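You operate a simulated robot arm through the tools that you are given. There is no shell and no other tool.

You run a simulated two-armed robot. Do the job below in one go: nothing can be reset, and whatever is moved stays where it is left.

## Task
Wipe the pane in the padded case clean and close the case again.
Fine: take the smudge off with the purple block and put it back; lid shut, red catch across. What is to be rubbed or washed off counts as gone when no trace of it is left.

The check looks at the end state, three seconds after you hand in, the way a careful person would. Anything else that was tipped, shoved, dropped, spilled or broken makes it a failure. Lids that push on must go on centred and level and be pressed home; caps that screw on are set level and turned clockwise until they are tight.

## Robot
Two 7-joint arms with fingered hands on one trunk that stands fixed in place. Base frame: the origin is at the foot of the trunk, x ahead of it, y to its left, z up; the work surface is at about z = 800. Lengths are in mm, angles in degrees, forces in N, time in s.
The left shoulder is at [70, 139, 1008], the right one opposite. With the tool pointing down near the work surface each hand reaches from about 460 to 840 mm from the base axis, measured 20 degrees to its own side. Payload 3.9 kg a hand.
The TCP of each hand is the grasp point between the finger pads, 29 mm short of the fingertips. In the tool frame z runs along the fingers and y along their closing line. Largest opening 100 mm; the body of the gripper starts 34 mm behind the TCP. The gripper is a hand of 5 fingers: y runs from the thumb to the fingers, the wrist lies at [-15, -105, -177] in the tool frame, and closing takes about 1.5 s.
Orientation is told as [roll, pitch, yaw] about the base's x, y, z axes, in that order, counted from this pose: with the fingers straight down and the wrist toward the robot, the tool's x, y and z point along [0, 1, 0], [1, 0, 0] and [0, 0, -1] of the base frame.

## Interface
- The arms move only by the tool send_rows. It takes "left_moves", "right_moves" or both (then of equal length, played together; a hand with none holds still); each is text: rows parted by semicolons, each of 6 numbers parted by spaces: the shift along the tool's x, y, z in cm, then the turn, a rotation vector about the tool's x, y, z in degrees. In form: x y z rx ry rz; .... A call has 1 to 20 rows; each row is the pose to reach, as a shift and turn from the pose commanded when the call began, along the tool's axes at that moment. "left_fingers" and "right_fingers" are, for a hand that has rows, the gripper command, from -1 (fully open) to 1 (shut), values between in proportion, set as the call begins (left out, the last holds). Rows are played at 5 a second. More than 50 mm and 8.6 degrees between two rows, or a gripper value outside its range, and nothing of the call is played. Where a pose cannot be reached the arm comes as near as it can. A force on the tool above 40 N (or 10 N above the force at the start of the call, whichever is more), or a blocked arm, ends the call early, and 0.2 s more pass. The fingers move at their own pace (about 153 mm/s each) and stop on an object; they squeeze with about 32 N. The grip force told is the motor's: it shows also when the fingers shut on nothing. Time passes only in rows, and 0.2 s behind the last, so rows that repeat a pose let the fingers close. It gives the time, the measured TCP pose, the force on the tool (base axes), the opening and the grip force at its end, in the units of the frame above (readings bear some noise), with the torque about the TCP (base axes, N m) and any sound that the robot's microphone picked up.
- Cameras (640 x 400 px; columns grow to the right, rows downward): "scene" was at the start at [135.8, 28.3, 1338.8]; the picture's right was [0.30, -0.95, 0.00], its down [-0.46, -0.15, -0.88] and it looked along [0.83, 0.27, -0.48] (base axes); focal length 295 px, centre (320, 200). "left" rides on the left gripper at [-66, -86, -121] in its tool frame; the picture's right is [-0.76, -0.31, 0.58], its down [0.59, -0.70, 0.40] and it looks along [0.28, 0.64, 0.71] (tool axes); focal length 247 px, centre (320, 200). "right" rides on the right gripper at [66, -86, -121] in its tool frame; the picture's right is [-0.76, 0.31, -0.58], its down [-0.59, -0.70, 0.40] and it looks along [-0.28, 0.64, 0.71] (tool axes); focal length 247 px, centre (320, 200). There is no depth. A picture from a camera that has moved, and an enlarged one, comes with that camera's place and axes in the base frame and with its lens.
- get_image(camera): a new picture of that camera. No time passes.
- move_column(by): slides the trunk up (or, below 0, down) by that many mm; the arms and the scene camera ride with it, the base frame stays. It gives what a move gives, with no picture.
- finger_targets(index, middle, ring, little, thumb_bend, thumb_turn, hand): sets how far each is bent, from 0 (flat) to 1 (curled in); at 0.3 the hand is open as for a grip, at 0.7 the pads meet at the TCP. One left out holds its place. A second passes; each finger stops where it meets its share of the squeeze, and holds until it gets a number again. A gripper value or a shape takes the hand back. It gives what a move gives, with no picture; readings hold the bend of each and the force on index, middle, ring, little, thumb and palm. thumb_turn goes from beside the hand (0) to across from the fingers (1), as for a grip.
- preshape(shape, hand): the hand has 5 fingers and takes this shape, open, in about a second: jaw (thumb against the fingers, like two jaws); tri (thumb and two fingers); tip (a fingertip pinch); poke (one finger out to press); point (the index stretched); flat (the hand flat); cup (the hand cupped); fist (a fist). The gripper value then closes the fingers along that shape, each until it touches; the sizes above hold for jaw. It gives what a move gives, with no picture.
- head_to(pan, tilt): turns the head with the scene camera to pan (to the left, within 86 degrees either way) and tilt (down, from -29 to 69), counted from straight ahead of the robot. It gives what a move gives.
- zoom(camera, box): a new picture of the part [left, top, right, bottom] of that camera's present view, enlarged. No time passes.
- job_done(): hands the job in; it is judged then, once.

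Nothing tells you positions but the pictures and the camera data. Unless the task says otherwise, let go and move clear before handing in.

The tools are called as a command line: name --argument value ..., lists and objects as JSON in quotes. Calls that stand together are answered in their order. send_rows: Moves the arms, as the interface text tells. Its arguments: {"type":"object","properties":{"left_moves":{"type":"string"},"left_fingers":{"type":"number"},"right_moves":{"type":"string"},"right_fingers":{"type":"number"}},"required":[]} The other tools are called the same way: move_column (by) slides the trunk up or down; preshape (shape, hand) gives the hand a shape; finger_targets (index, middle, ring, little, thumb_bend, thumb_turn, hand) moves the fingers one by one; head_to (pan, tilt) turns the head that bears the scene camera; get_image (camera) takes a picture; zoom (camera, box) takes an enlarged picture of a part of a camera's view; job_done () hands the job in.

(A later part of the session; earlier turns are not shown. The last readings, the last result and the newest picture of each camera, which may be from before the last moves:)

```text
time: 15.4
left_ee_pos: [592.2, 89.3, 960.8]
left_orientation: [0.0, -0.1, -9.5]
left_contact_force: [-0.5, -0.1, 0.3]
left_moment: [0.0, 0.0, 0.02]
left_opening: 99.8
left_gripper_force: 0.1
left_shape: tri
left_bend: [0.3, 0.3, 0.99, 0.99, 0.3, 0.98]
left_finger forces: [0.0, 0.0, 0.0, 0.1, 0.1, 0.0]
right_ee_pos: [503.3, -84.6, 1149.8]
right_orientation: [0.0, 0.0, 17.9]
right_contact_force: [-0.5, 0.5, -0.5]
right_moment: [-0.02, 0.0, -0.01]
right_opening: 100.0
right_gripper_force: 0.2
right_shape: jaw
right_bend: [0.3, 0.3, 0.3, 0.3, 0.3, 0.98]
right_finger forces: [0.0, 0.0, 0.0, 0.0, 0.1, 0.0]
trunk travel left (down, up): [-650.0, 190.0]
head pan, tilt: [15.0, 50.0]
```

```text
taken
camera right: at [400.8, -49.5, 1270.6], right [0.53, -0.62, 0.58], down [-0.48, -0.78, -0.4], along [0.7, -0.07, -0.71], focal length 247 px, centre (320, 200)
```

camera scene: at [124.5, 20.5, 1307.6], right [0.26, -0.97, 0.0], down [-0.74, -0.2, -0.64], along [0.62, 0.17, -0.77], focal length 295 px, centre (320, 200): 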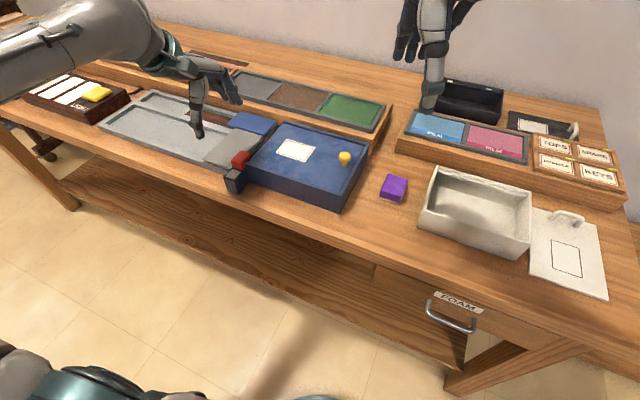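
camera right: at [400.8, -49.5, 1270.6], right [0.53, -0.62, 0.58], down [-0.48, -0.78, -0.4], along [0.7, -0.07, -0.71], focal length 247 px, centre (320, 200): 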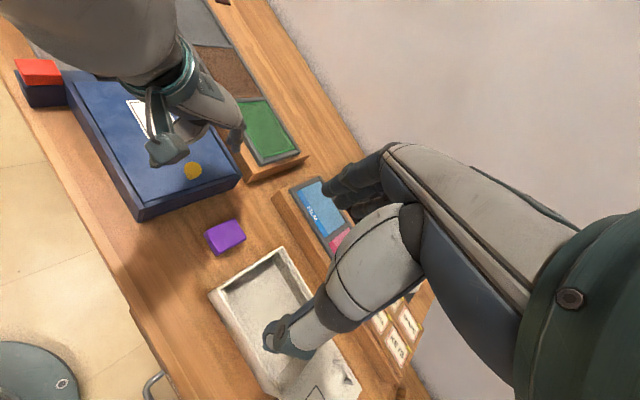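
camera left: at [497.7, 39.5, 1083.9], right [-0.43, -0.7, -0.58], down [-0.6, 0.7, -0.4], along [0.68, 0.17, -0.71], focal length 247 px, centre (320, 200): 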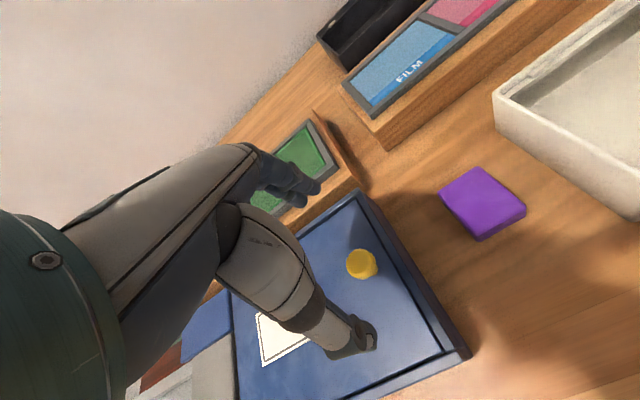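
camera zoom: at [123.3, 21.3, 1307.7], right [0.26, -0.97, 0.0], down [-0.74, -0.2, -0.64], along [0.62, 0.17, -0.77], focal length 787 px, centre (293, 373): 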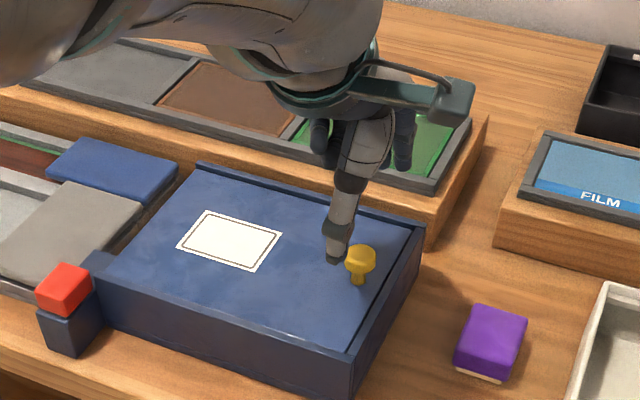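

The thumb is in front of the knob and the fingers are behind it. I'll make a small correction and go down around the knob, keeping the tips just above the lid.

send_rows --left_moves "0.15 0.1 2 0 0 0; 0.15 0.1 4 0 0 0; 0.15 0.1 5.5 0 0 0; 0.15 0.1 6.4 0 0 0; 0.15 0.1 6.4 0 0 0"

get_image --camera "left"

zoom --camera "scene" --box '[270, 80, 400, 200]'

zoom --camera "right" --box '[60, 60, 280, 260]'

```text
time: 16.6
left_ee_pos: [594.7, 90.2, 896.6]
left_orientation: [0.1, -0.1, -9.4]
left_contact_force: [-0.4, 0.2, 0.6]
left_moment: [0.0, 0.0, 0.03]
left_opening: 99.7
left_gripper_force: 0.0
left_shape: tri
left_bend: [0.3, 0.3, 0.99, 0.99, 0.3, 0.98]
left_finger forces: [0.0, 0.0, 0.0, 0.0, 0.0, 0.0]
right_ee_pos: [502.7, -84.3, 1148.5]
right_orientation: [0.0, -0.1, 18.0]
right_contact_force: [-0.6, 0.0, 0.1]
right_moment: [0.0, 0.01, 0.01]
right_opening: 99.8
right_gripper_force: 0.1
right_shape: jaw
right_bend: [0.3, 0.3, 0.3, 0.3, 0.3, 0.98]
right_finger forces: [0.1, 0.0, 0.0, 0.0, 0.0, 0.0]
trunk travel left (down, up): [-650.0, 190.0]
head pan, tilt: [15.0, 50.0]
```

```text
taken
camera left: at [499.9, 40.5, 1018.3], right [-0.43, -0.7, -0.58], down [-0.6, 0.7, -0.4], along [0.68, 0.17, -0.71], focal length 247 px, centre (320, 200)
```

left: 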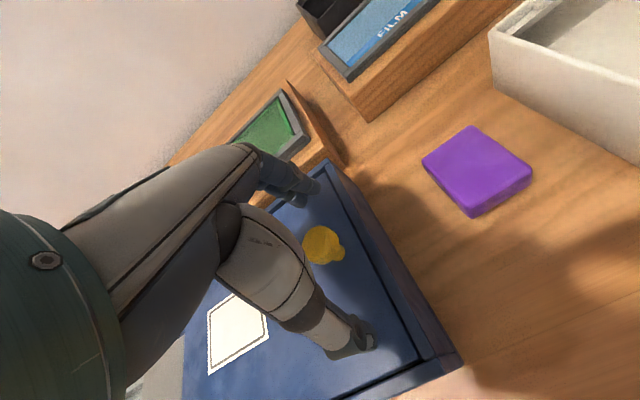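

```text
3.33 times, centred on (335, 140) of scene
camera zoom: at [123.4, 20.6, 1307.7], right [0.26, -0.97, 0.0], down [-0.74, -0.2, -0.64], along [0.62, 0.17, -0.77], focal length 984 px, centre (270, 400)
```

zoom: 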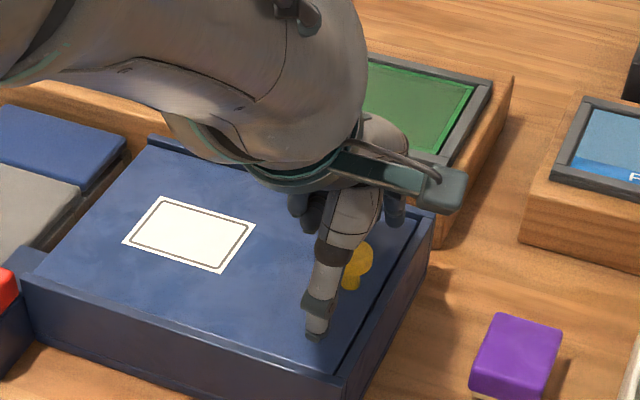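

```text
2.00 times, centred on (170, 160) of right
camera zoom: at [401.0, -50.1, 1270.5], right [0.53, -0.62, 0.58], down [-0.48, -0.78, -0.4], along [0.7, -0.07, -0.71], focal length 494 px, centre (620, 280)
```

zoom: 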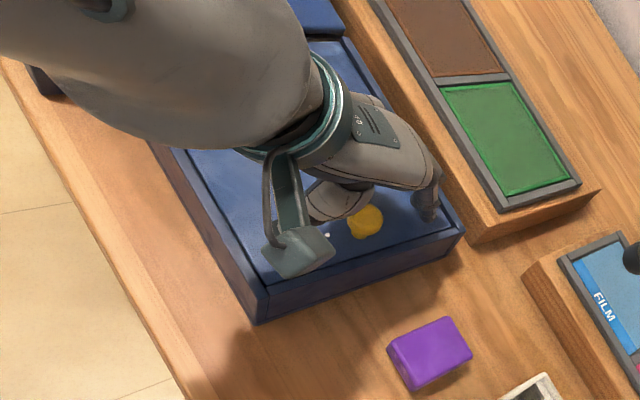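

The knob sits where the fingers will meet. I'll close on it.

send_rows --left_moves "0 0 0 0 0 0; 0 0 0 0 0 0; 0 0 0 0 0 0; 0 0 0 0 0 0; 0 0 0 0 0 0; 0 0 0 0 0 0; 0 0 0 0 0 0; 0 0 0 0 0 0" --left_fingers 1

get_image --camera "left"

zoom --camera "right" --box '[60, 60, 280, 260]'

```text
time: 18.4
left_ee_pos: [597.6, 91.6, 896.3]
left_orientation: [0.2, -0.1, -9.5]
left_contact_force: [-1.7, 0.4, -11.6]
left_moment: [-0.08, 0.01, -0.02]
left_opening: 16.1
left_gripper_force: 33.1
left_shape: tri
left_bend: [0.62, 0.59, 1.0, 1.0, 0.58, 1.0]
left_finger forces: [13.6, 13.6, 0.1, 0.0, 28.4, 0.0]
right_ee_pos: [504.3, -84.7, 1150.1]
right_orientation: [0.0, 0.0, 18.1]
right_contact_force: [0.5, -0.2, 0.3]
right_moment: [-0.02, -0.01, -0.01]
right_opening: 99.3
right_gripper_force: 0.1
right_shape: jaw
right_bend: [0.3, 0.3, 0.3, 0.3, 0.3, 0.98]
right_finger forces: [0.0, 0.0, 0.1, 0.1, 0.1, 0.0]
trunk travel left (down, up): [-650.0, 190.0]
head pan, tilt: [15.0, 50.0]
```

```text
taken
camera left: at [500.9, 40.9, 1017.3], right [-0.43, -0.7, -0.58], down [-0.6, 0.7, -0.4], along [0.68, 0.17, -0.71], focal length 247 px, centre (320, 200)
```

left: 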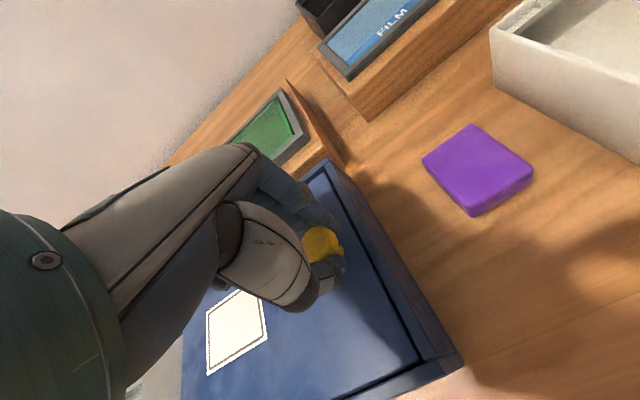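

```text
2.00 times, centred on (170, 160) of right
camera zoom: at [402.5, -49.8, 1269.9], right [0.53, -0.62, 0.58], down [-0.49, -0.78, -0.4], along [0.7, -0.07, -0.71], focal length 494 px, centre (620, 280)
```

zoom: 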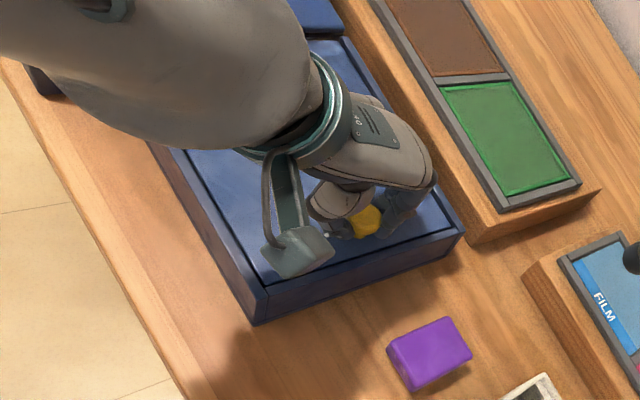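

The fingers have closed under the knob's head onto its stem, with an opening of 16 mm, and pull up slightly. I'll ease down 2 mm and start sliding the lid left.

send_rows --left_moves "0 0 0.2 0 0 0; 0 0 0.2 0 0 0; 0.4 0 0.2 0 0 0; 0.8 0 0.2 0 0 0; 1.2 0 0.2 0 0 0; 1.6 0 0.2 0 0 0; 2.0 0 0.2 0 0 0; 2.0 0 0.2 0 0 0"

get_image --camera "left"

zoom --camera "right" --box '[60, 60, 280, 260]'

```text
time: 20.2
left_ee_pos: [599.3, 109.9, 894.0]
left_orientation: [0.2, -0.1, -9.4]
left_contact_force: [-1.3, 1.0, -4.1]
left_moment: [-0.01, 0.03, -0.05]
left_opening: 16.0
left_gripper_force: 31.9
left_shape: tri
left_bend: [0.62, 0.59, 1.0, 1.0, 0.72, 1.0]
left_finger forces: [13.5, 12.9, 0.0, 0.1, 27.0, 0.0]
right_ee_pos: [503.8, -84.7, 1150.0]
right_orientation: [-0.1, -0.1, 18.1]
right_contact_force: [0.1, -0.5, 0.7]
right_moment: [-0.03, -0.03, 0.0]
right_opening: 100.0
right_gripper_force: 0.0
right_shape: jaw
right_bend: [0.3, 0.3, 0.3, 0.3, 0.3, 0.98]
right_finger forces: [0.0, 0.1, 0.0, 0.0, 0.0, 0.0]
trunk travel left (down, up): [-650.0, 190.0]
head pan, tilt: [15.0, 50.0]
```

```text
taken
camera left: at [504.0, 60.5, 1016.6], right [-0.43, -0.7, -0.58], down [-0.6, 0.7, -0.4], along [0.68, 0.17, -0.71], focal length 247 px, centre (320, 200)
```

left: 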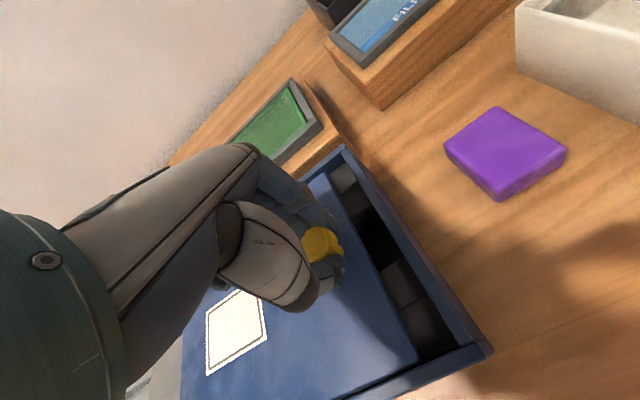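

```text
2.00 times, centred on (170, 160) of right
camera zoom: at [401.5, -50.0, 1270.3], right [0.53, -0.62, 0.58], down [-0.48, -0.78, -0.4], along [0.7, -0.07, -0.71], focal length 494 px, centre (620, 280)
```

zoom: 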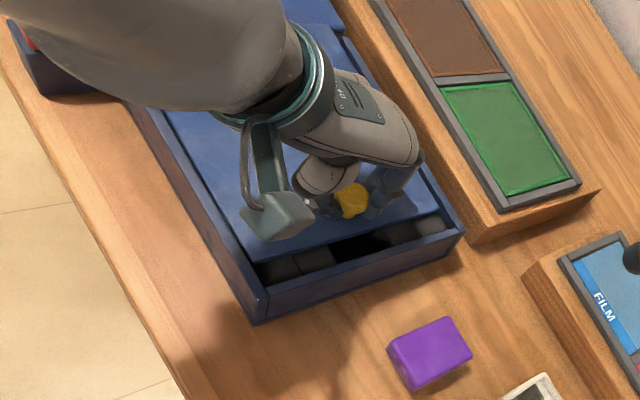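

The lid is sliding freely and dark foam shows beneath it. I'll carry on to the left.

send_rows --left_moves "0.8 0 0 0 0 0; 1.6 0 0 0 0 0; 2.4 0 0 0 0 0; 3.2 0 0 0 0 0; 4.0 0 0 0 0 0; 4.8 0 0 0 0 0; 5.6 0 0 0 0 0; 6.4 0 0 0 0 0; 7.2 0 0 0 0 0; 8.0 0 0 0 0 0; 8.0 0 0 0 0 0"

zoom --camera "scene" --box '[200, 95, 420, 232]'

get_image --camera "right"

```text
time: 22.6
left_ee_pos: [612.5, 189.6, 894.0]
left_orientation: [0.2, -0.1, -9.4]
left_contact_force: [1.2, 0.0, -2.4]
left_moment: [-0.06, -0.03, 0.01]
left_opening: 16.5
left_gripper_force: 32.1
left_shape: tri
left_bend: [0.62, 0.59, 1.0, 1.0, 0.72, 1.0]
left_finger forces: [14.0, 13.8, 0.0, 0.0, 25.9, 0.0]
right_ee_pos: [504.8, -86.1, 1149.3]
right_orientation: [0.0, 0.0, 18.1]
right_contact_force: [-0.3, -0.4, 0.4]
right_moment: [0.0, 0.01, 0.02]
right_opening: 99.6
right_gripper_force: 0.0
right_shape: jaw
right_bend: [0.3, 0.3, 0.3, 0.3, 0.3, 0.98]
right_finger forces: [0.1, 0.1, 0.0, 0.0, 0.0, 0.0]
trunk travel left (down, up): [-650.0, 190.0]
head pan, tilt: [15.0, 50.0]
```

```text
2.91 times, centred on (310, 164) of scene
camera zoom: at [124.1, 20.7, 1307.6], right [0.26, -0.97, 0.0], down [-0.74, -0.2, -0.64], along [0.62, 0.17, -0.77], focal length 858 px, centre (349, 306)
```

zoom: 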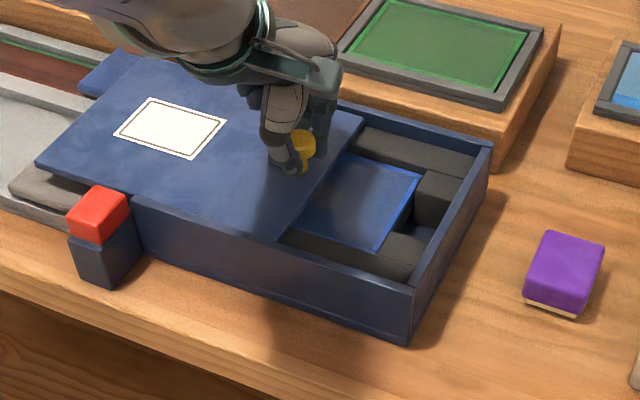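

```text
taken
camera right: at [401.7, -50.1, 1270.2], right [0.53, -0.62, 0.58], down [-0.48, -0.78, -0.4], along [0.7, -0.07, -0.71], focal length 247 px, centre (320, 200)
```

right: 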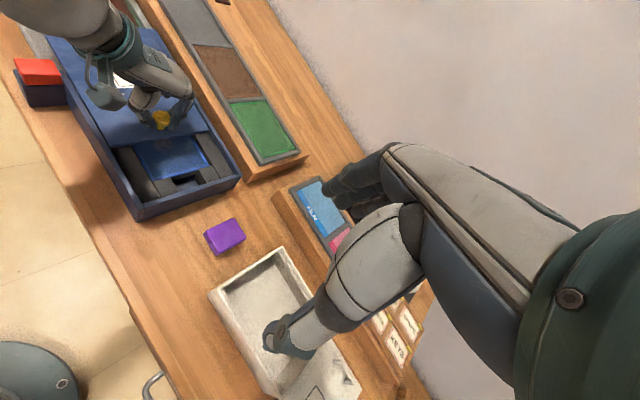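

A blue pane sits between foam blocks. I'll keep sliding the lid to uncover all of it.

send_rows --left_moves "0.8 0 0 0 0 0; 1.6 0 0 0 0 0; 2.4 0 0 0 0 0; 3.2 0 0 0 0 0; 4.0 0 0 0 0 0; 4.8 0 0 0 0 0; 5.0 0 0 0 0 0; 5.0 0 0 0 0 0"

zoom --camera "scene" --box '[200, 95, 420, 232]'

zoom --camera "right" --box '[0, 0, 260, 260]'

```text
time: 24.4
left_ee_pos: [620.9, 239.1, 894.3]
left_orientation: [0.2, -0.2, -9.6]
left_contact_force: [2.0, -2.0, -0.6]
left_moment: [-0.08, -0.07, -0.01]
left_opening: 16.4
left_gripper_force: 31.8
left_shape: tri
left_bend: [0.62, 0.59, 1.0, 1.0, 0.73, 1.0]
left_finger forces: [14.7, 13.7, 0.0, 0.1, 25.5, 0.1]
right_ee_pos: [502.8, -84.3, 1149.8]
right_orientation: [0.0, -0.1, 18.1]
right_contact_force: [-0.1, 0.0, -0.1]
right_moment: [-0.01, 0.01, 0.01]
right_opening: 99.7
right_gripper_force: 0.1
right_shape: jaw
right_bend: [0.3, 0.3, 0.3, 0.3, 0.3, 0.98]
right_finger forces: [0.0, 0.0, 0.0, 0.0, 0.0, 0.0]
trunk travel left (down, up): [-650.0, 190.0]
head pan, tilt: [15.0, 50.0]
```

```text
2.91 times, centred on (310, 164) of scene
camera zoom: at [124.0, 20.6, 1307.6], right [0.26, -0.97, 0.0], down [-0.74, -0.2, -0.64], along [0.62, 0.17, -0.77], focal length 858 px, centre (349, 306)
```

zoom: 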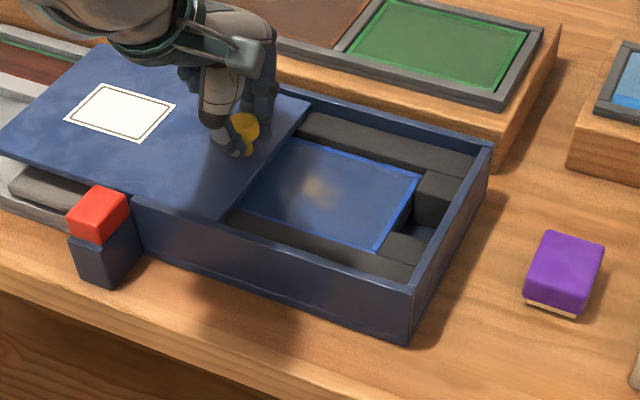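

```text
1.54 times, centred on (130, 130) of right
camera zoom: at [401.5, -50.2, 1270.3], right [0.53, -0.62, 0.58], down [-0.48, -0.78, -0.4], along [0.7, -0.07, -0.71], focal length 380 px, centre (612, 308)
```

zoom: 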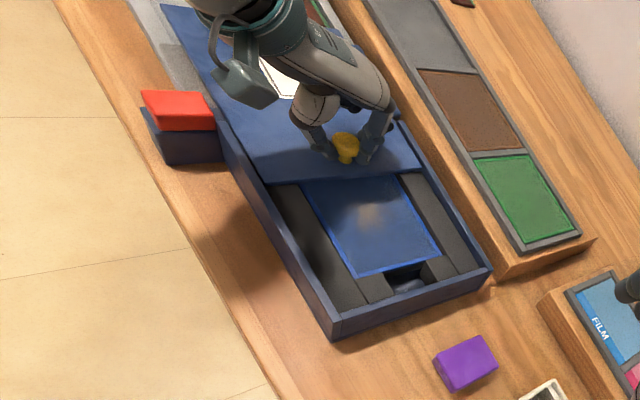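

A brownish smudge shows near the middle of the pane, roughly at (611, 175), with the pane surface at about z 843. I'll zoom in to see how far it extends.

zoom --camera "scene" --box '[270, 130, 350, 185]'

zoom --camera "right" --box '[100, 60, 210, 150]'

get_image --camera "left"

```text
7.27 times, centred on (310, 158) of scene
camera zoom: at [124.0, 20.6, 1307.6], right [0.26, -0.97, 0.0], down [-0.74, -0.2, -0.64], along [0.62, 0.17, -0.77], focal length 2146 px, centre (393, 509)
```

zoom: 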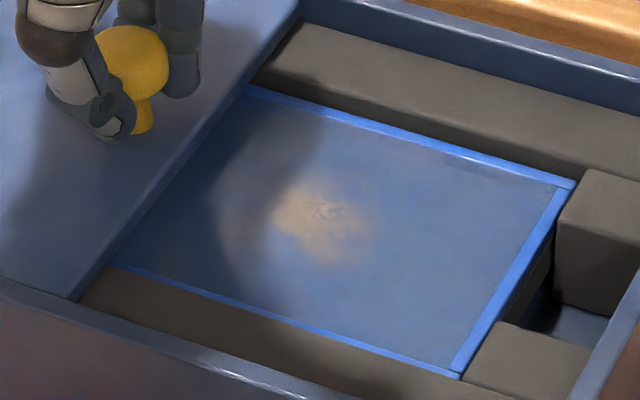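

```text
4.44 times, centred on (155, 105) of right
camera zoom: at [401.5, -50.2, 1270.3], right [0.53, -0.62, 0.58], down [-0.48, -0.78, -0.4], along [0.7, -0.07, -0.71], focal length 1098 px, centre (1053, 622)
```

zoom: 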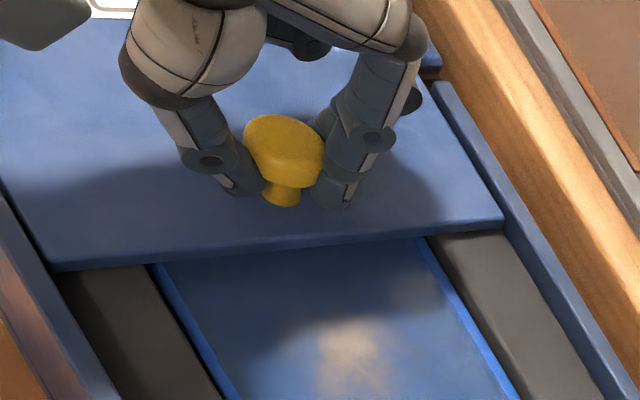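

```text
taken
camera left: at [524.9, 187.7, 1016.0], right [-0.43, -0.7, -0.58], down [-0.6, 0.7, -0.4], along [0.68, 0.17, -0.71], focal length 247 px, centre (320, 200)
```

left: 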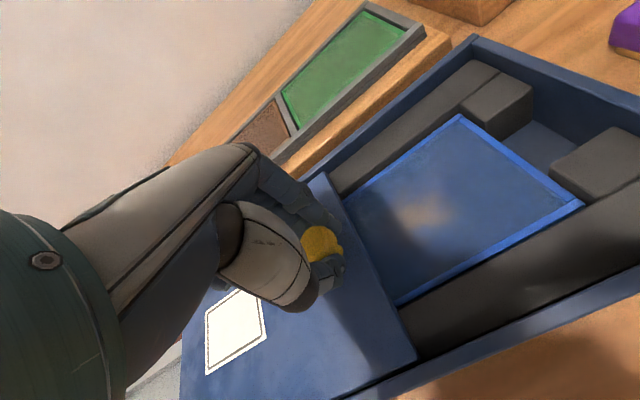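

The smudge is one patch about 40 mm across in the middle of the pane. I'll slide the lid 20 mm more for hand room, still well engaged in its grooves, and then let go of the knob.

send_rows --left_moves "0.5 0 0 0 0 0; 1.0 0 0 0 0 0; 1.5 0 0 0 0 0; 2.0 0 0 0 0 0; 2.0 0 0 0 0 0"

zoom --camera "scene" --box '[180, 85, 400, 222]'

zoom --camera "right" --box '[0, 0, 260, 260]'

```text
time: 25.6
left_ee_pos: [624.2, 258.6, 892.6]
left_orientation: [0.1, -0.1, -9.5]
left_contact_force: [2.1, -0.8, -3.1]
left_moment: [-0.07, -0.04, -0.02]
left_opening: 16.8
left_gripper_force: 31.8
left_shape: tri
left_bend: [0.62, 0.59, 1.0, 1.0, 0.73, 1.0]
left_finger forces: [14.7, 14.2, 0.0, 0.0, 26.0, 0.0]
right_ee_pos: [503.8, -84.6, 1150.3]
right_orientation: [0.0, 0.0, 18.1]
right_contact_force: [0.4, 0.2, 0.9]
right_moment: [-0.03, 0.01, 0.0]
right_opening: 99.6
right_gripper_force: 0.0
right_shape: jaw
right_bend: [0.3, 0.3, 0.3, 0.3, 0.3, 0.98]
right_finger forces: [0.0, 0.1, 0.1, 0.0, 0.0, 0.0]
trunk travel left (down, up): [-650.0, 190.0]
head pan, tilt: [15.0, 50.0]
```

```text
2.91 times, centred on (290, 154) of scene
camera zoom: at [124.4, 20.7, 1307.5], right [0.26, -0.97, 0.0], down [-0.74, -0.2, -0.64], along [0.62, 0.17, -0.77], focal length 858 px, centre (407, 335)
```

zoom: 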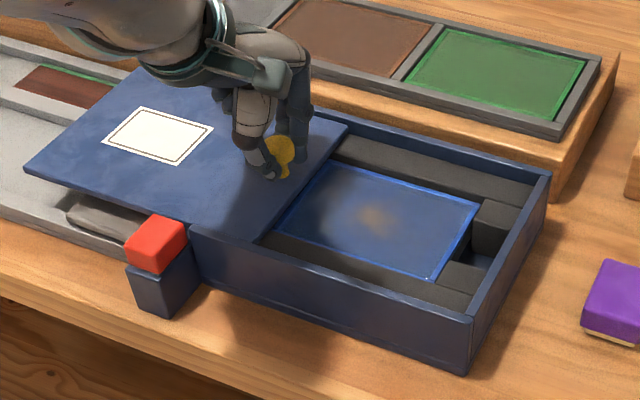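

```text
1.54 times, centred on (130, 130) of right
camera zoom: at [401.9, -50.1, 1270.1], right [0.53, -0.62, 0.58], down [-0.49, -0.78, -0.4], along [0.7, -0.07, -0.71], focal length 380 px, centre (612, 308)
```

zoom: 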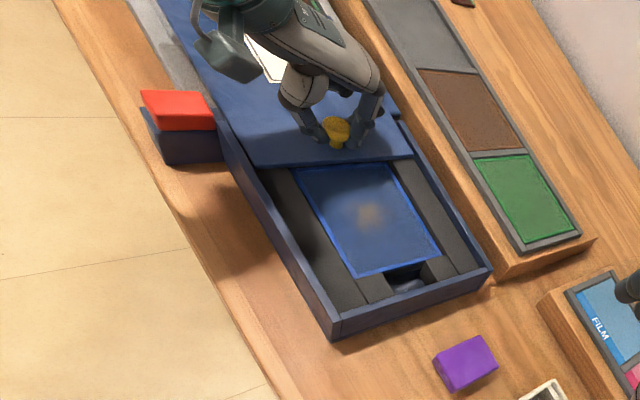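

Nearly the whole pane is now exposed and only that one smudge shows. I'll release the knob in place and check that the lid stays level.

send_rows --left_moves "0 0 0 0 0 0; 0 0 0 0 0 0; 0 0 0 0 0 0; 0 0 0 0 0 0; 0 0 0 0 0 0" --left_fingers -0.3

zoom --camera "scene" --box '[180, 85, 400, 222]'

zoom --camera "right" --box '[0, 0, 260, 260]'

```text
time: 26.9
left_ee_pos: [623.5, 258.5, 893.8]
left_orientation: [0.0, -0.2, -9.5]
left_contact_force: [1.4, -0.3, -0.5]
left_moment: [0.0, 0.0, 0.02]
left_opening: 64.9
left_gripper_force: 0.0
left_shape: tri
left_bend: [0.4, 0.37, 0.99, 0.99, 0.31, 0.99]
left_finger forces: [0.0, 0.1, 0.0, 0.0, 0.0, 0.0]
right_ee_pos: [502.5, -85.1, 1150.5]
right_orientation: [-0.1, -0.1, 18.1]
right_contact_force: [-0.2, -0.5, -0.4]
right_moment: [0.0, 0.0, 0.0]
right_opening: 99.5
right_gripper_force: 0.1
right_shape: jaw
right_bend: [0.3, 0.3, 0.3, 0.3, 0.3, 0.98]
right_finger forces: [0.0, 0.1, 0.0, 0.0, 0.0, 0.0]
trunk travel left (down, up): [-650.0, 190.0]
head pan, tilt: [15.0, 50.0]
```

```text
2.91 times, centred on (290, 154) of scene
camera zoom: at [123.6, 20.8, 1307.6], right [0.26, -0.97, 0.0], down [-0.74, -0.2, -0.64], along [0.62, 0.17, -0.77], focal length 858 px, centre (407, 335)
```

zoom: 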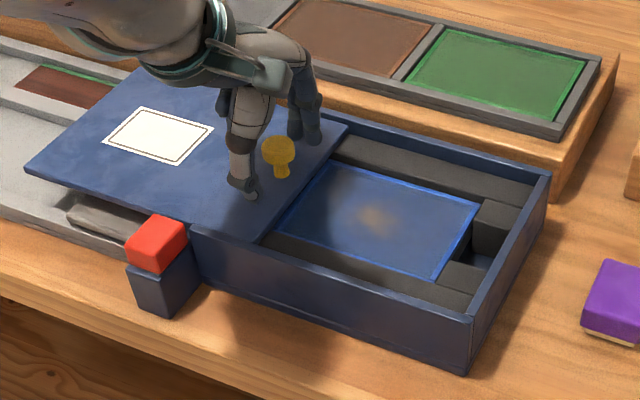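

```text
1.54 times, centred on (130, 130) of right
camera zoom: at [401.2, -50.0, 1270.4], right [0.53, -0.62, 0.58], down [-0.48, -0.78, -0.4], along [0.7, -0.07, -0.71], focal length 380 px, centre (612, 308)
```

zoom: 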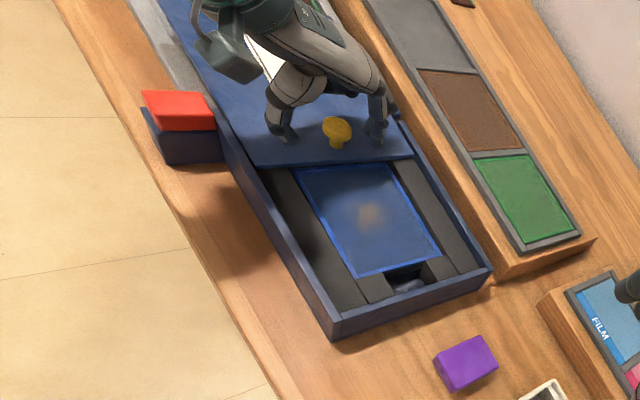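

The lid stays put, level and supported. I'll lift the left hand clear and park it back to the left, then look at the purple block.

send_rows --left_moves "0 0 -2 0 0 0; 0 0 -5 0 0 0; 0 0 -9 0 0 0; 0 0 -13 0 0 0; 3 -3 -14 0 0 0; 6 -6 -15 0 0 0; 9 -9 -15.6 0 0 0; 12.2 -12.5 -15.6 0 0 0; 12.2 -12.5 -15.6 0 0 0" --left_fingers -1

get_image --camera "scene"

zoom --camera "scene" --box '[360, 155, 430, 215]'

zoom --camera "right" --box '[180, 190, 280, 280]'

get_image --camera "left"

```text
time: 28.9
left_ee_pos: [523.4, 397.7, 1048.3]
left_orientation: [0.2, 0.1, -9.5]
left_contact_force: [1.1, -0.6, -0.1]
left_moment: [0.02, 0.01, -0.02]
left_opening: 100.0
left_gripper_force: 0.0
left_shape: tri
left_bend: [0.3, 0.3, 0.99, 0.99, 0.3, 0.98]
left_finger forces: [0.0, 0.0, 0.1, 0.0, 0.0, 0.1]
right_ee_pos: [503.9, -86.8, 1150.7]
right_orientation: [0.1, -0.2, 18.1]
right_contact_force: [-0.4, 0.1, -0.5]
right_moment: [0.03, -0.01, 0.02]
right_opening: 99.7
right_gripper_force: 0.0
right_shape: jaw
right_bend: [0.3, 0.3, 0.3, 0.3, 0.3, 0.98]
right_finger forces: [0.0, 0.0, 0.0, 0.0, 0.0, 0.0]
trunk travel left (down, up): [-650.0, 190.0]
head pan, tilt: [15.0, 50.0]
```

```text
taken
camera scene: at [124.2, 19.3, 1307.6], right [0.26, -0.97, 0.0], down [-0.74, -0.2, -0.64], along [0.62, 0.17, -0.77], focal length 295 px, centre (320, 200)
```

scene: 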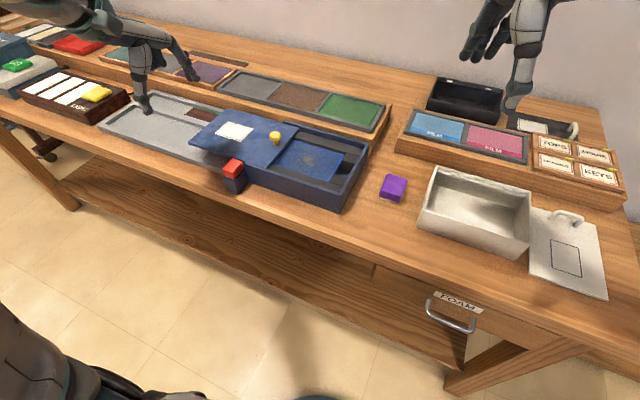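

```text
6.67 times, centred on (395, 185) of scene
camera zoom: at [124.2, 19.3, 1307.6], right [0.26, -0.97, 0.0], down [-0.74, -0.2, -0.64], along [0.62, 0.17, -0.77], focal length 1967 px, centre (-180, 300)
```

zoom: 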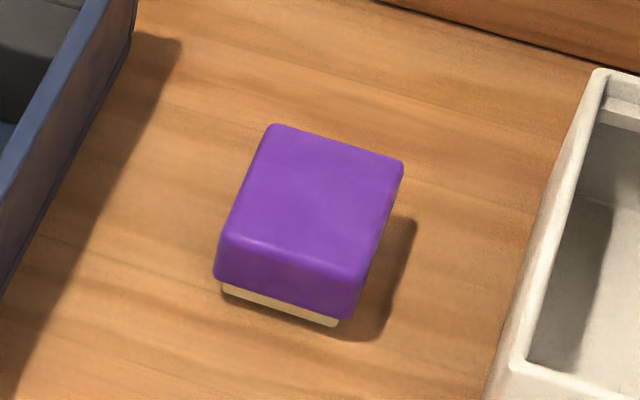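

```text
4.44 times, centred on (230, 235) of right
camera zoom: at [401.8, -51.5, 1270.1], right [0.53, -0.63, 0.58], down [-0.49, -0.78, -0.4], along [0.7, -0.07, -0.71], focal length 1098 px, centre (720, 44)
```

zoom: 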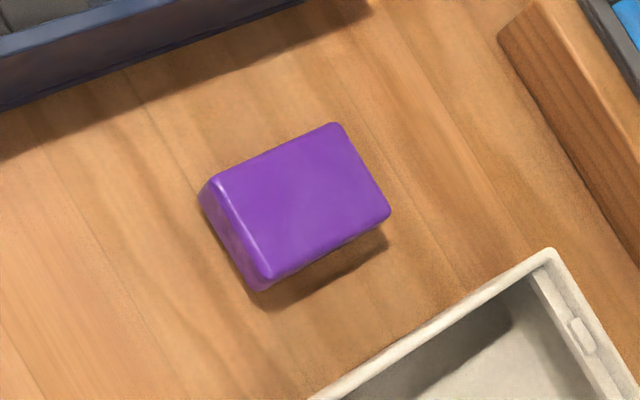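

```text
taken
camera left: at [427.6, 346.9, 1170.5], right [-0.43, -0.69, -0.58], down [-0.6, 0.7, -0.4], along [0.68, 0.17, -0.71], focal length 247 px, centre (320, 200)
```

left: 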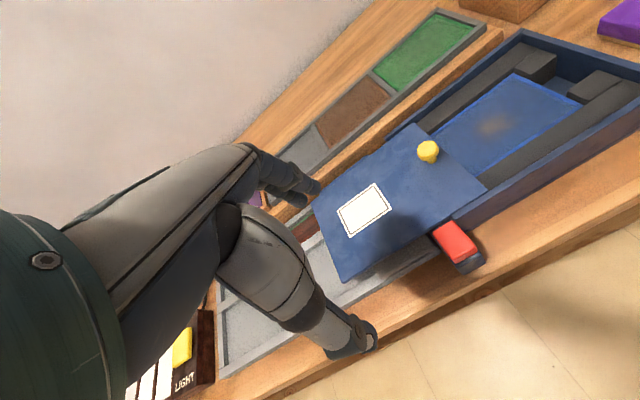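

The purple block is centred near (596, -23), about 40 × 55 × 28 mm, with its top at z 828 and the cream felt underneath. I'll set the right hand to the three-finger shape and bring it over the block in stages.

preshape --hand "right" --shape "tri"

send_rows --right_moves "1 1.5 2.5 0 0 5; 2 3 5 0 0 10"

```text
time: 29.8
left_ee_pos: [523.2, 398.7, 1047.1]
left_orientation: [0.1, -0.1, -9.4]
left_contact_force: [-0.2, -0.2, 0.6]
left_moment: [0.0, -0.03, 0.02]
left_opening: 100.2
left_gripper_force: 0.1
left_shape: tri
left_bend: [0.3, 0.3, 0.99, 0.99, 0.3, 0.98]
left_finger forces: [0.0, 0.1, 0.0, 0.0, 0.0, 0.1]
right_ee_pos: [504.2, -84.8, 1149.5]
right_orientation: [0.1, -0.1, 18.1]
right_contact_force: [0.0, 0.5, 0.1]
right_moment: [-0.01, -0.02, 0.03]
right_opening: 100.0
right_gripper_force: 0.0
right_shape: tri
right_bend: [0.3, 0.3, 0.99, 0.99, 0.3, 0.98]
right_finger forces: [0.0, 0.1, 0.1, 0.0, 0.1, 0.0]
trunk travel left (down, up): [-650.0, 190.0]
head pan, tilt: [15.0, 50.0]
```

```text
time: 30.4
left_ee_pos: [523.2, 399.7, 1046.6]
left_orientation: [-0.1, -0.1, -9.5]
left_contact_force: [0.5, -0.8, 0.4]
left_moment: [-0.03, 0.02, -0.02]
left_opening: 99.8
left_gripper_force: 0.0
left_shape: tri
left_bend: [0.3, 0.3, 0.99, 0.99, 0.3, 0.98]
left_finger forces: [0.0, 0.0, 0.0, 0.0, 0.0, 0.1]
right_ee_pos: [528.3, -55.8, 1099.2]
right_orientation: [0.0, 0.0, 8.1]
right_contact_force: [0.3, 0.7, -0.2]
right_moment: [-0.01, -0.01, 0.03]
right_opening: 100.0
right_gripper_force: 0.2
right_shape: tri
right_bend: [0.3, 0.3, 0.99, 0.99, 0.3, 0.98]
right_finger forces: [0.0, 0.0, 0.0, 0.1, 0.1, 0.1]
trunk travel left (down, up): [-650.0, 190.0]
head pan, tilt: [15.0, 50.0]
```

The right hand tracks its commands as expected. I'll continue to a spot above the block and inspect the finger alignment.

send_rows --right_moves "0.56 1.45 3 0 0 3.5; 1.12 2.9 6 0 0 7; 1.68 4.35 9 0 0 10.5; 2.23 5.8 12 0 0 14; 2.79 7.23 14.9 0 0 17.6; 2.79 7.23 14.9 0 0 17.6"

get_image --camera "right"

zoom --camera "scene" --box '[320, 70, 480, 220]'

get_image --camera "left"

```text
time: 31.8
left_ee_pos: [522.5, 398.8, 1047.8]
left_orientation: [0.1, -0.2, -9.5]
left_contact_force: [0.9, 0.1, 0.8]
left_moment: [-0.01, -0.01, -0.03]
left_opening: 99.9
left_gripper_force: 0.0
left_shape: tri
left_bend: [0.3, 0.3, 0.99, 0.99, 0.3, 0.98]
left_finger forces: [0.1, 0.1, 0.0, 0.0, 0.1, 0.1]
right_ee_pos: [593.4, -18.8, 949.3]
right_orientation: [0.0, 0.0, -9.5]
right_contact_force: [0.3, -0.4, 0.0]
right_moment: [0.02, 0.01, -0.01]
right_opening: 99.8
right_gripper_force: 0.0
right_shape: tri
right_bend: [0.3, 0.3, 0.99, 0.99, 0.3, 0.98]
right_finger forces: [0.0, 0.1, 0.0, 0.1, 0.0, 0.0]
trunk travel left (down, up): [-650.0, 190.0]
head pan, tilt: [15.0, 50.0]
```

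```text
taken
camera right: at [520.0, 58.8, 1070.0], right [0.18, -0.8, 0.58], down [-0.79, -0.46, -0.4], along [0.59, -0.38, -0.71], focal length 247 px, centre (320, 200)
```

right: 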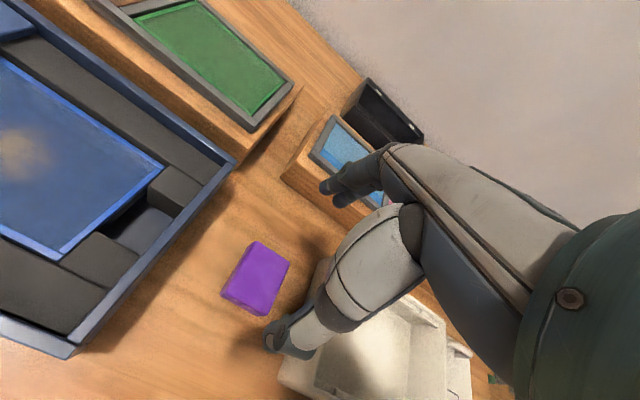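

```text
2.67 times, centred on (400, 145) of scene
camera zoom: at [123.0, 20.4, 1307.7], right [0.26, -0.97, 0.0], down [-0.74, -0.2, -0.64], along [0.62, 0.17, -0.77], focal length 787 px, centre (107, 347)
```

zoom: 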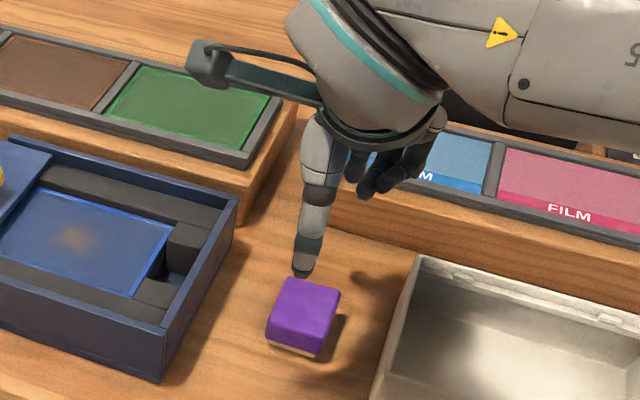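

```text
taken
camera left: at [426.8, 347.6, 1170.6], right [-0.43, -0.7, -0.58], down [-0.6, 0.7, -0.4], along [0.68, 0.17, -0.71], focal length 247 px, centre (320, 200)
```

left: 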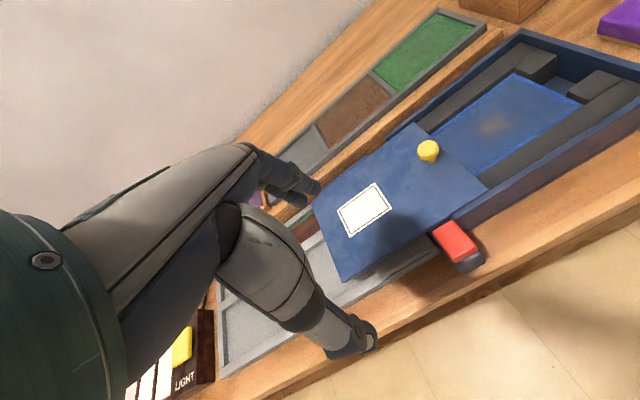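

zoom --camera "right" --box '[200, 160, 400, 360]'

zoom --camera "right" --box '[0, 60, 240, 360]'

```text
2.00 times, centred on (300, 260) of right
camera zoom: at [520.0, 58.8, 1070.0], right [0.18, -0.8, 0.58], down [-0.79, -0.46, -0.4], along [0.59, -0.38, -0.71], focal length 494 px, centre (360, 80)
```

zoom: 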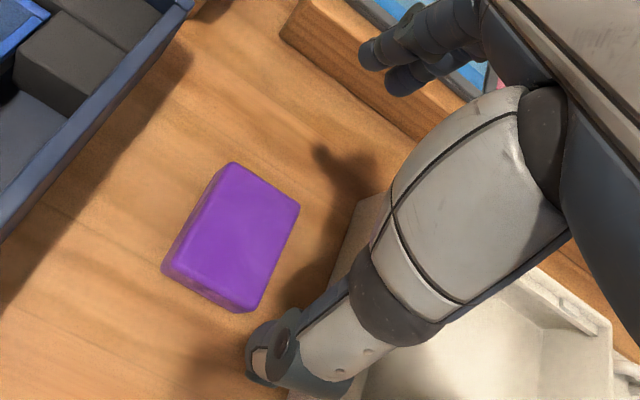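

```text
1.33 times, centred on (120, 210) of right
camera zoom: at [520.0, 58.8, 1070.0], right [0.18, -0.8, 0.58], down [-0.79, -0.46, -0.4], along [0.59, -0.38, -0.71], focal length 329 px, centre (587, 187)
```

zoom: 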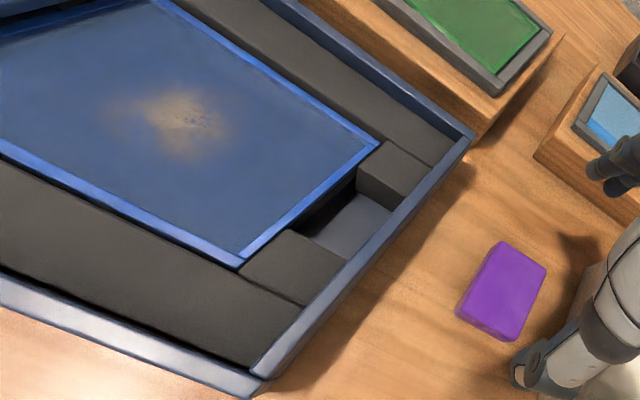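

The block's position agrees between both cameras at about (595.7, -23.6). I'll shift over it, lower part way, and check clearance.

send_rows --right_moves "-0.38 0.26 3 0 0 0; -0.38 0.26 6 0 0 0; -0.38 0.26 8 0 0 0; -0.38 0.26 8 0 0 0"

zoom --camera "right" --box '[180, 120, 420, 380]'

zoom --camera "scene" --box '[340, 100, 460, 220]'

```text
time: 32.8
left_ee_pos: [522.0, 397.4, 1048.0]
left_orientation: [0.1, -0.1, -9.4]
left_contact_force: [0.1, -0.2, -0.5]
left_moment: [-0.01, -0.01, 0.01]
left_opening: 99.9
left_gripper_force: 0.1
left_shape: tri
left_bend: [0.3, 0.3, 0.99, 0.99, 0.3, 0.98]
left_finger forces: [0.0, 0.1, 0.0, 0.0, 0.0, 0.0]
right_ee_pos: [595.6, -21.7, 869.3]
right_orientation: [0.0, 0.0, -9.4]
right_contact_force: [-0.4, 0.3, -0.2]
right_moment: [0.02, 0.01, 0.03]
right_opening: 100.0
right_gripper_force: 0.0
right_shape: tri
right_bend: [0.3, 0.3, 0.99, 0.99, 0.3, 0.98]
right_finger forces: [0.1, 0.0, 0.0, 0.0, 0.0, 0.0]
trunk travel left (down, up): [-650.0, 190.0]
head pan, tilt: [15.0, 50.0]
```

```text
1.54 times, centred on (300, 250) of right
camera zoom: at [521.1, 56.1, 990.0], right [0.18, -0.8, 0.58], down [-0.79, -0.47, -0.4], along [0.59, -0.38, -0.71], focal length 380 px, centre (351, 123)
```

zoom: 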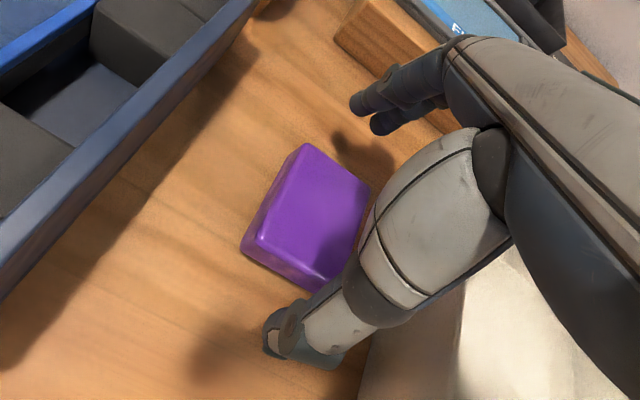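

```text
3.33 times, centred on (400, 160) of scene
camera zoom: at [123.3, 20.7, 1307.7], right [0.26, -0.97, 0.0], down [-0.74, -0.2, -0.64], along [0.62, 0.17, -0.77], focal length 984 px, centre (53, 333)
```

zoom: 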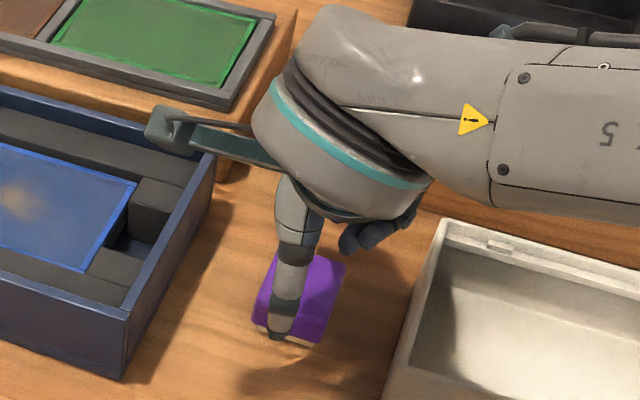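

The block lies centred between thumb and fingers with room to spare. I'll lower the last 31 mm and close gently.

send_rows --right_moves "0 0 1.2 0 0 0; 0 0 2.4 0 0 0; 0 0 3.1 0 0 0; 0 0 3.1 0 0 0"

zoom --camera "right" --box '[180, 120, 420, 380]'

zoom --camera "scene" --box '[340, 100, 460, 220]'

```text
time: 33.8
left_ee_pos: [523.1, 398.1, 1047.3]
left_orientation: [0.1, -0.1, -9.5]
left_contact_force: [0.2, 0.4, -0.3]
left_moment: [0.04, 0.03, -0.02]
left_opening: 99.8
left_gripper_force: 0.0
left_shape: tri
left_bend: [0.3, 0.3, 0.99, 0.99, 0.3, 0.98]
left_finger forces: [0.1, 0.0, 0.1, 0.1, 0.1, 0.1]
right_ee_pos: [597.1, -21.8, 839.4]
right_orientation: [-0.1, 0.0, -9.4]
right_contact_force: [0.3, -1.0, 0.2]
right_moment: [0.01, -0.01, 0.03]
right_opening: 99.9
right_gripper_force: 0.1
right_shape: tri
right_bend: [0.3, 0.3, 0.99, 0.99, 0.3, 0.98]
right_finger forces: [0.0, 0.1, 0.0, 0.1, 0.1, 0.1]
trunk travel left (down, up): [-650.0, 190.0]
head pan, tilt: [15.0, 50.0]
```

```text
1.54 times, centred on (300, 250) of right
camera zoom: at [523.0, 56.1, 959.5], right [0.18, -0.8, 0.58], down [-0.79, -0.47, -0.4], along [0.59, -0.38, -0.71], focal length 380 px, centre (351, 123)
```

zoom: 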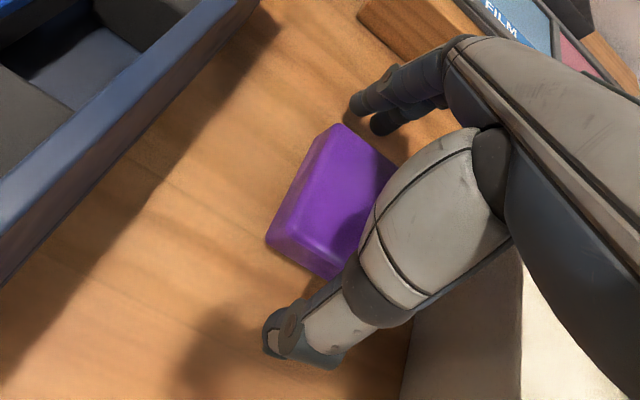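

```text
3.33 times, centred on (400, 160) of scene
camera zoom: at [123.5, 20.7, 1307.6], right [0.26, -0.97, 0.0], down [-0.74, -0.2, -0.64], along [0.62, 0.17, -0.77], focal length 984 px, centre (53, 333)
```

zoom: 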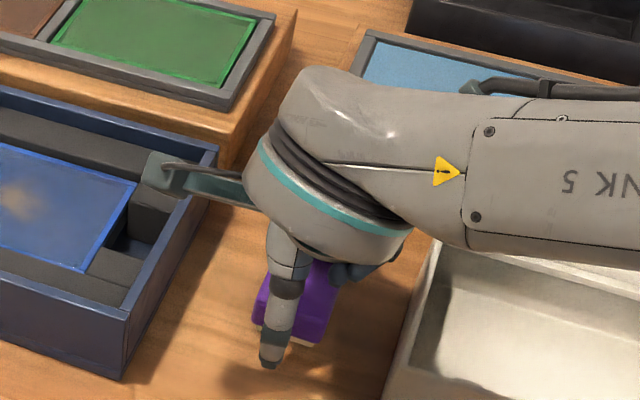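

send_rows --right_moves "0 0 0 0 0 0; 0 0 0 0 0 0; 0 0 0 0 0 0; 0 0 0 0 0 0; 0 0 0 0 0 0; 0 0 0 0 0 0; 0 0 0 0 0 0" --right_fingers 1

zoom --camera "right" --box '[180, 120, 420, 380]'

zoom --camera "scene" --box '[340, 100, 460, 220]'

```text
time: 35.4
left_ee_pos: [523.1, 398.4, 1048.2]
left_orientation: [0.1, -0.1, -9.5]
left_contact_force: [-0.4, 0.4, 0.1]
left_moment: [0.01, 0.03, -0.01]
left_opening: 99.7
left_gripper_force: 0.3
left_shape: tri
left_bend: [0.3, 0.3, 0.99, 0.99, 0.3, 0.98]
left_finger forces: [0.0, 0.0, 0.1, 0.0, 0.0, 0.0]
right_ee_pos: [596.2, -21.3, 840.3]
right_orientation: [0.0, -0.1, -9.5]
right_contact_force: [-0.3, 0.0, -0.7]
right_moment: [0.04, -0.01, 0.01]
right_opening: 54.7
right_gripper_force: 31.7
right_shape: tri
right_bend: [0.4, 0.42, 1.0, 1.0, 0.31, 1.0]
right_finger forces: [15.2, 14.5, 0.0, 0.0, 29.7, 0.0]
trunk travel left (down, up): [-650.0, 190.0]
head pan, tilt: [15.0, 50.0]
```

```text
1.54 times, centred on (300, 250) of right
camera zoom: at [523.2, 56.0, 959.6], right [0.18, -0.8, 0.58], down [-0.79, -0.47, -0.4], along [0.59, -0.38, -0.71], focal length 380 px, centre (351, 123)
```

zoom: 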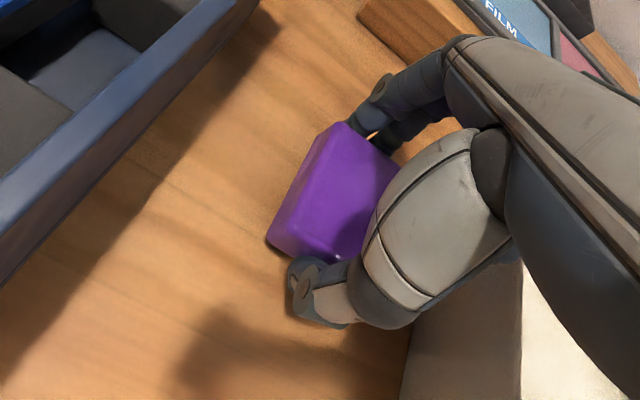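

```text
3.33 times, centred on (400, 160) of scene
camera zoom: at [123.7, 20.7, 1307.6], right [0.26, -0.97, 0.0], down [-0.74, -0.2, -0.64], along [0.62, 0.17, -0.77], focal length 984 px, centre (53, 333)
```

zoom: 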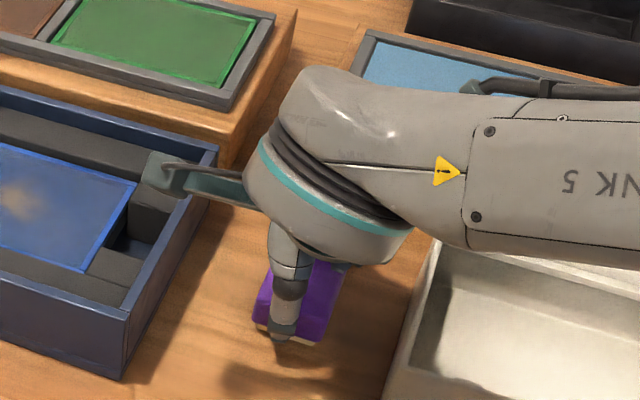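

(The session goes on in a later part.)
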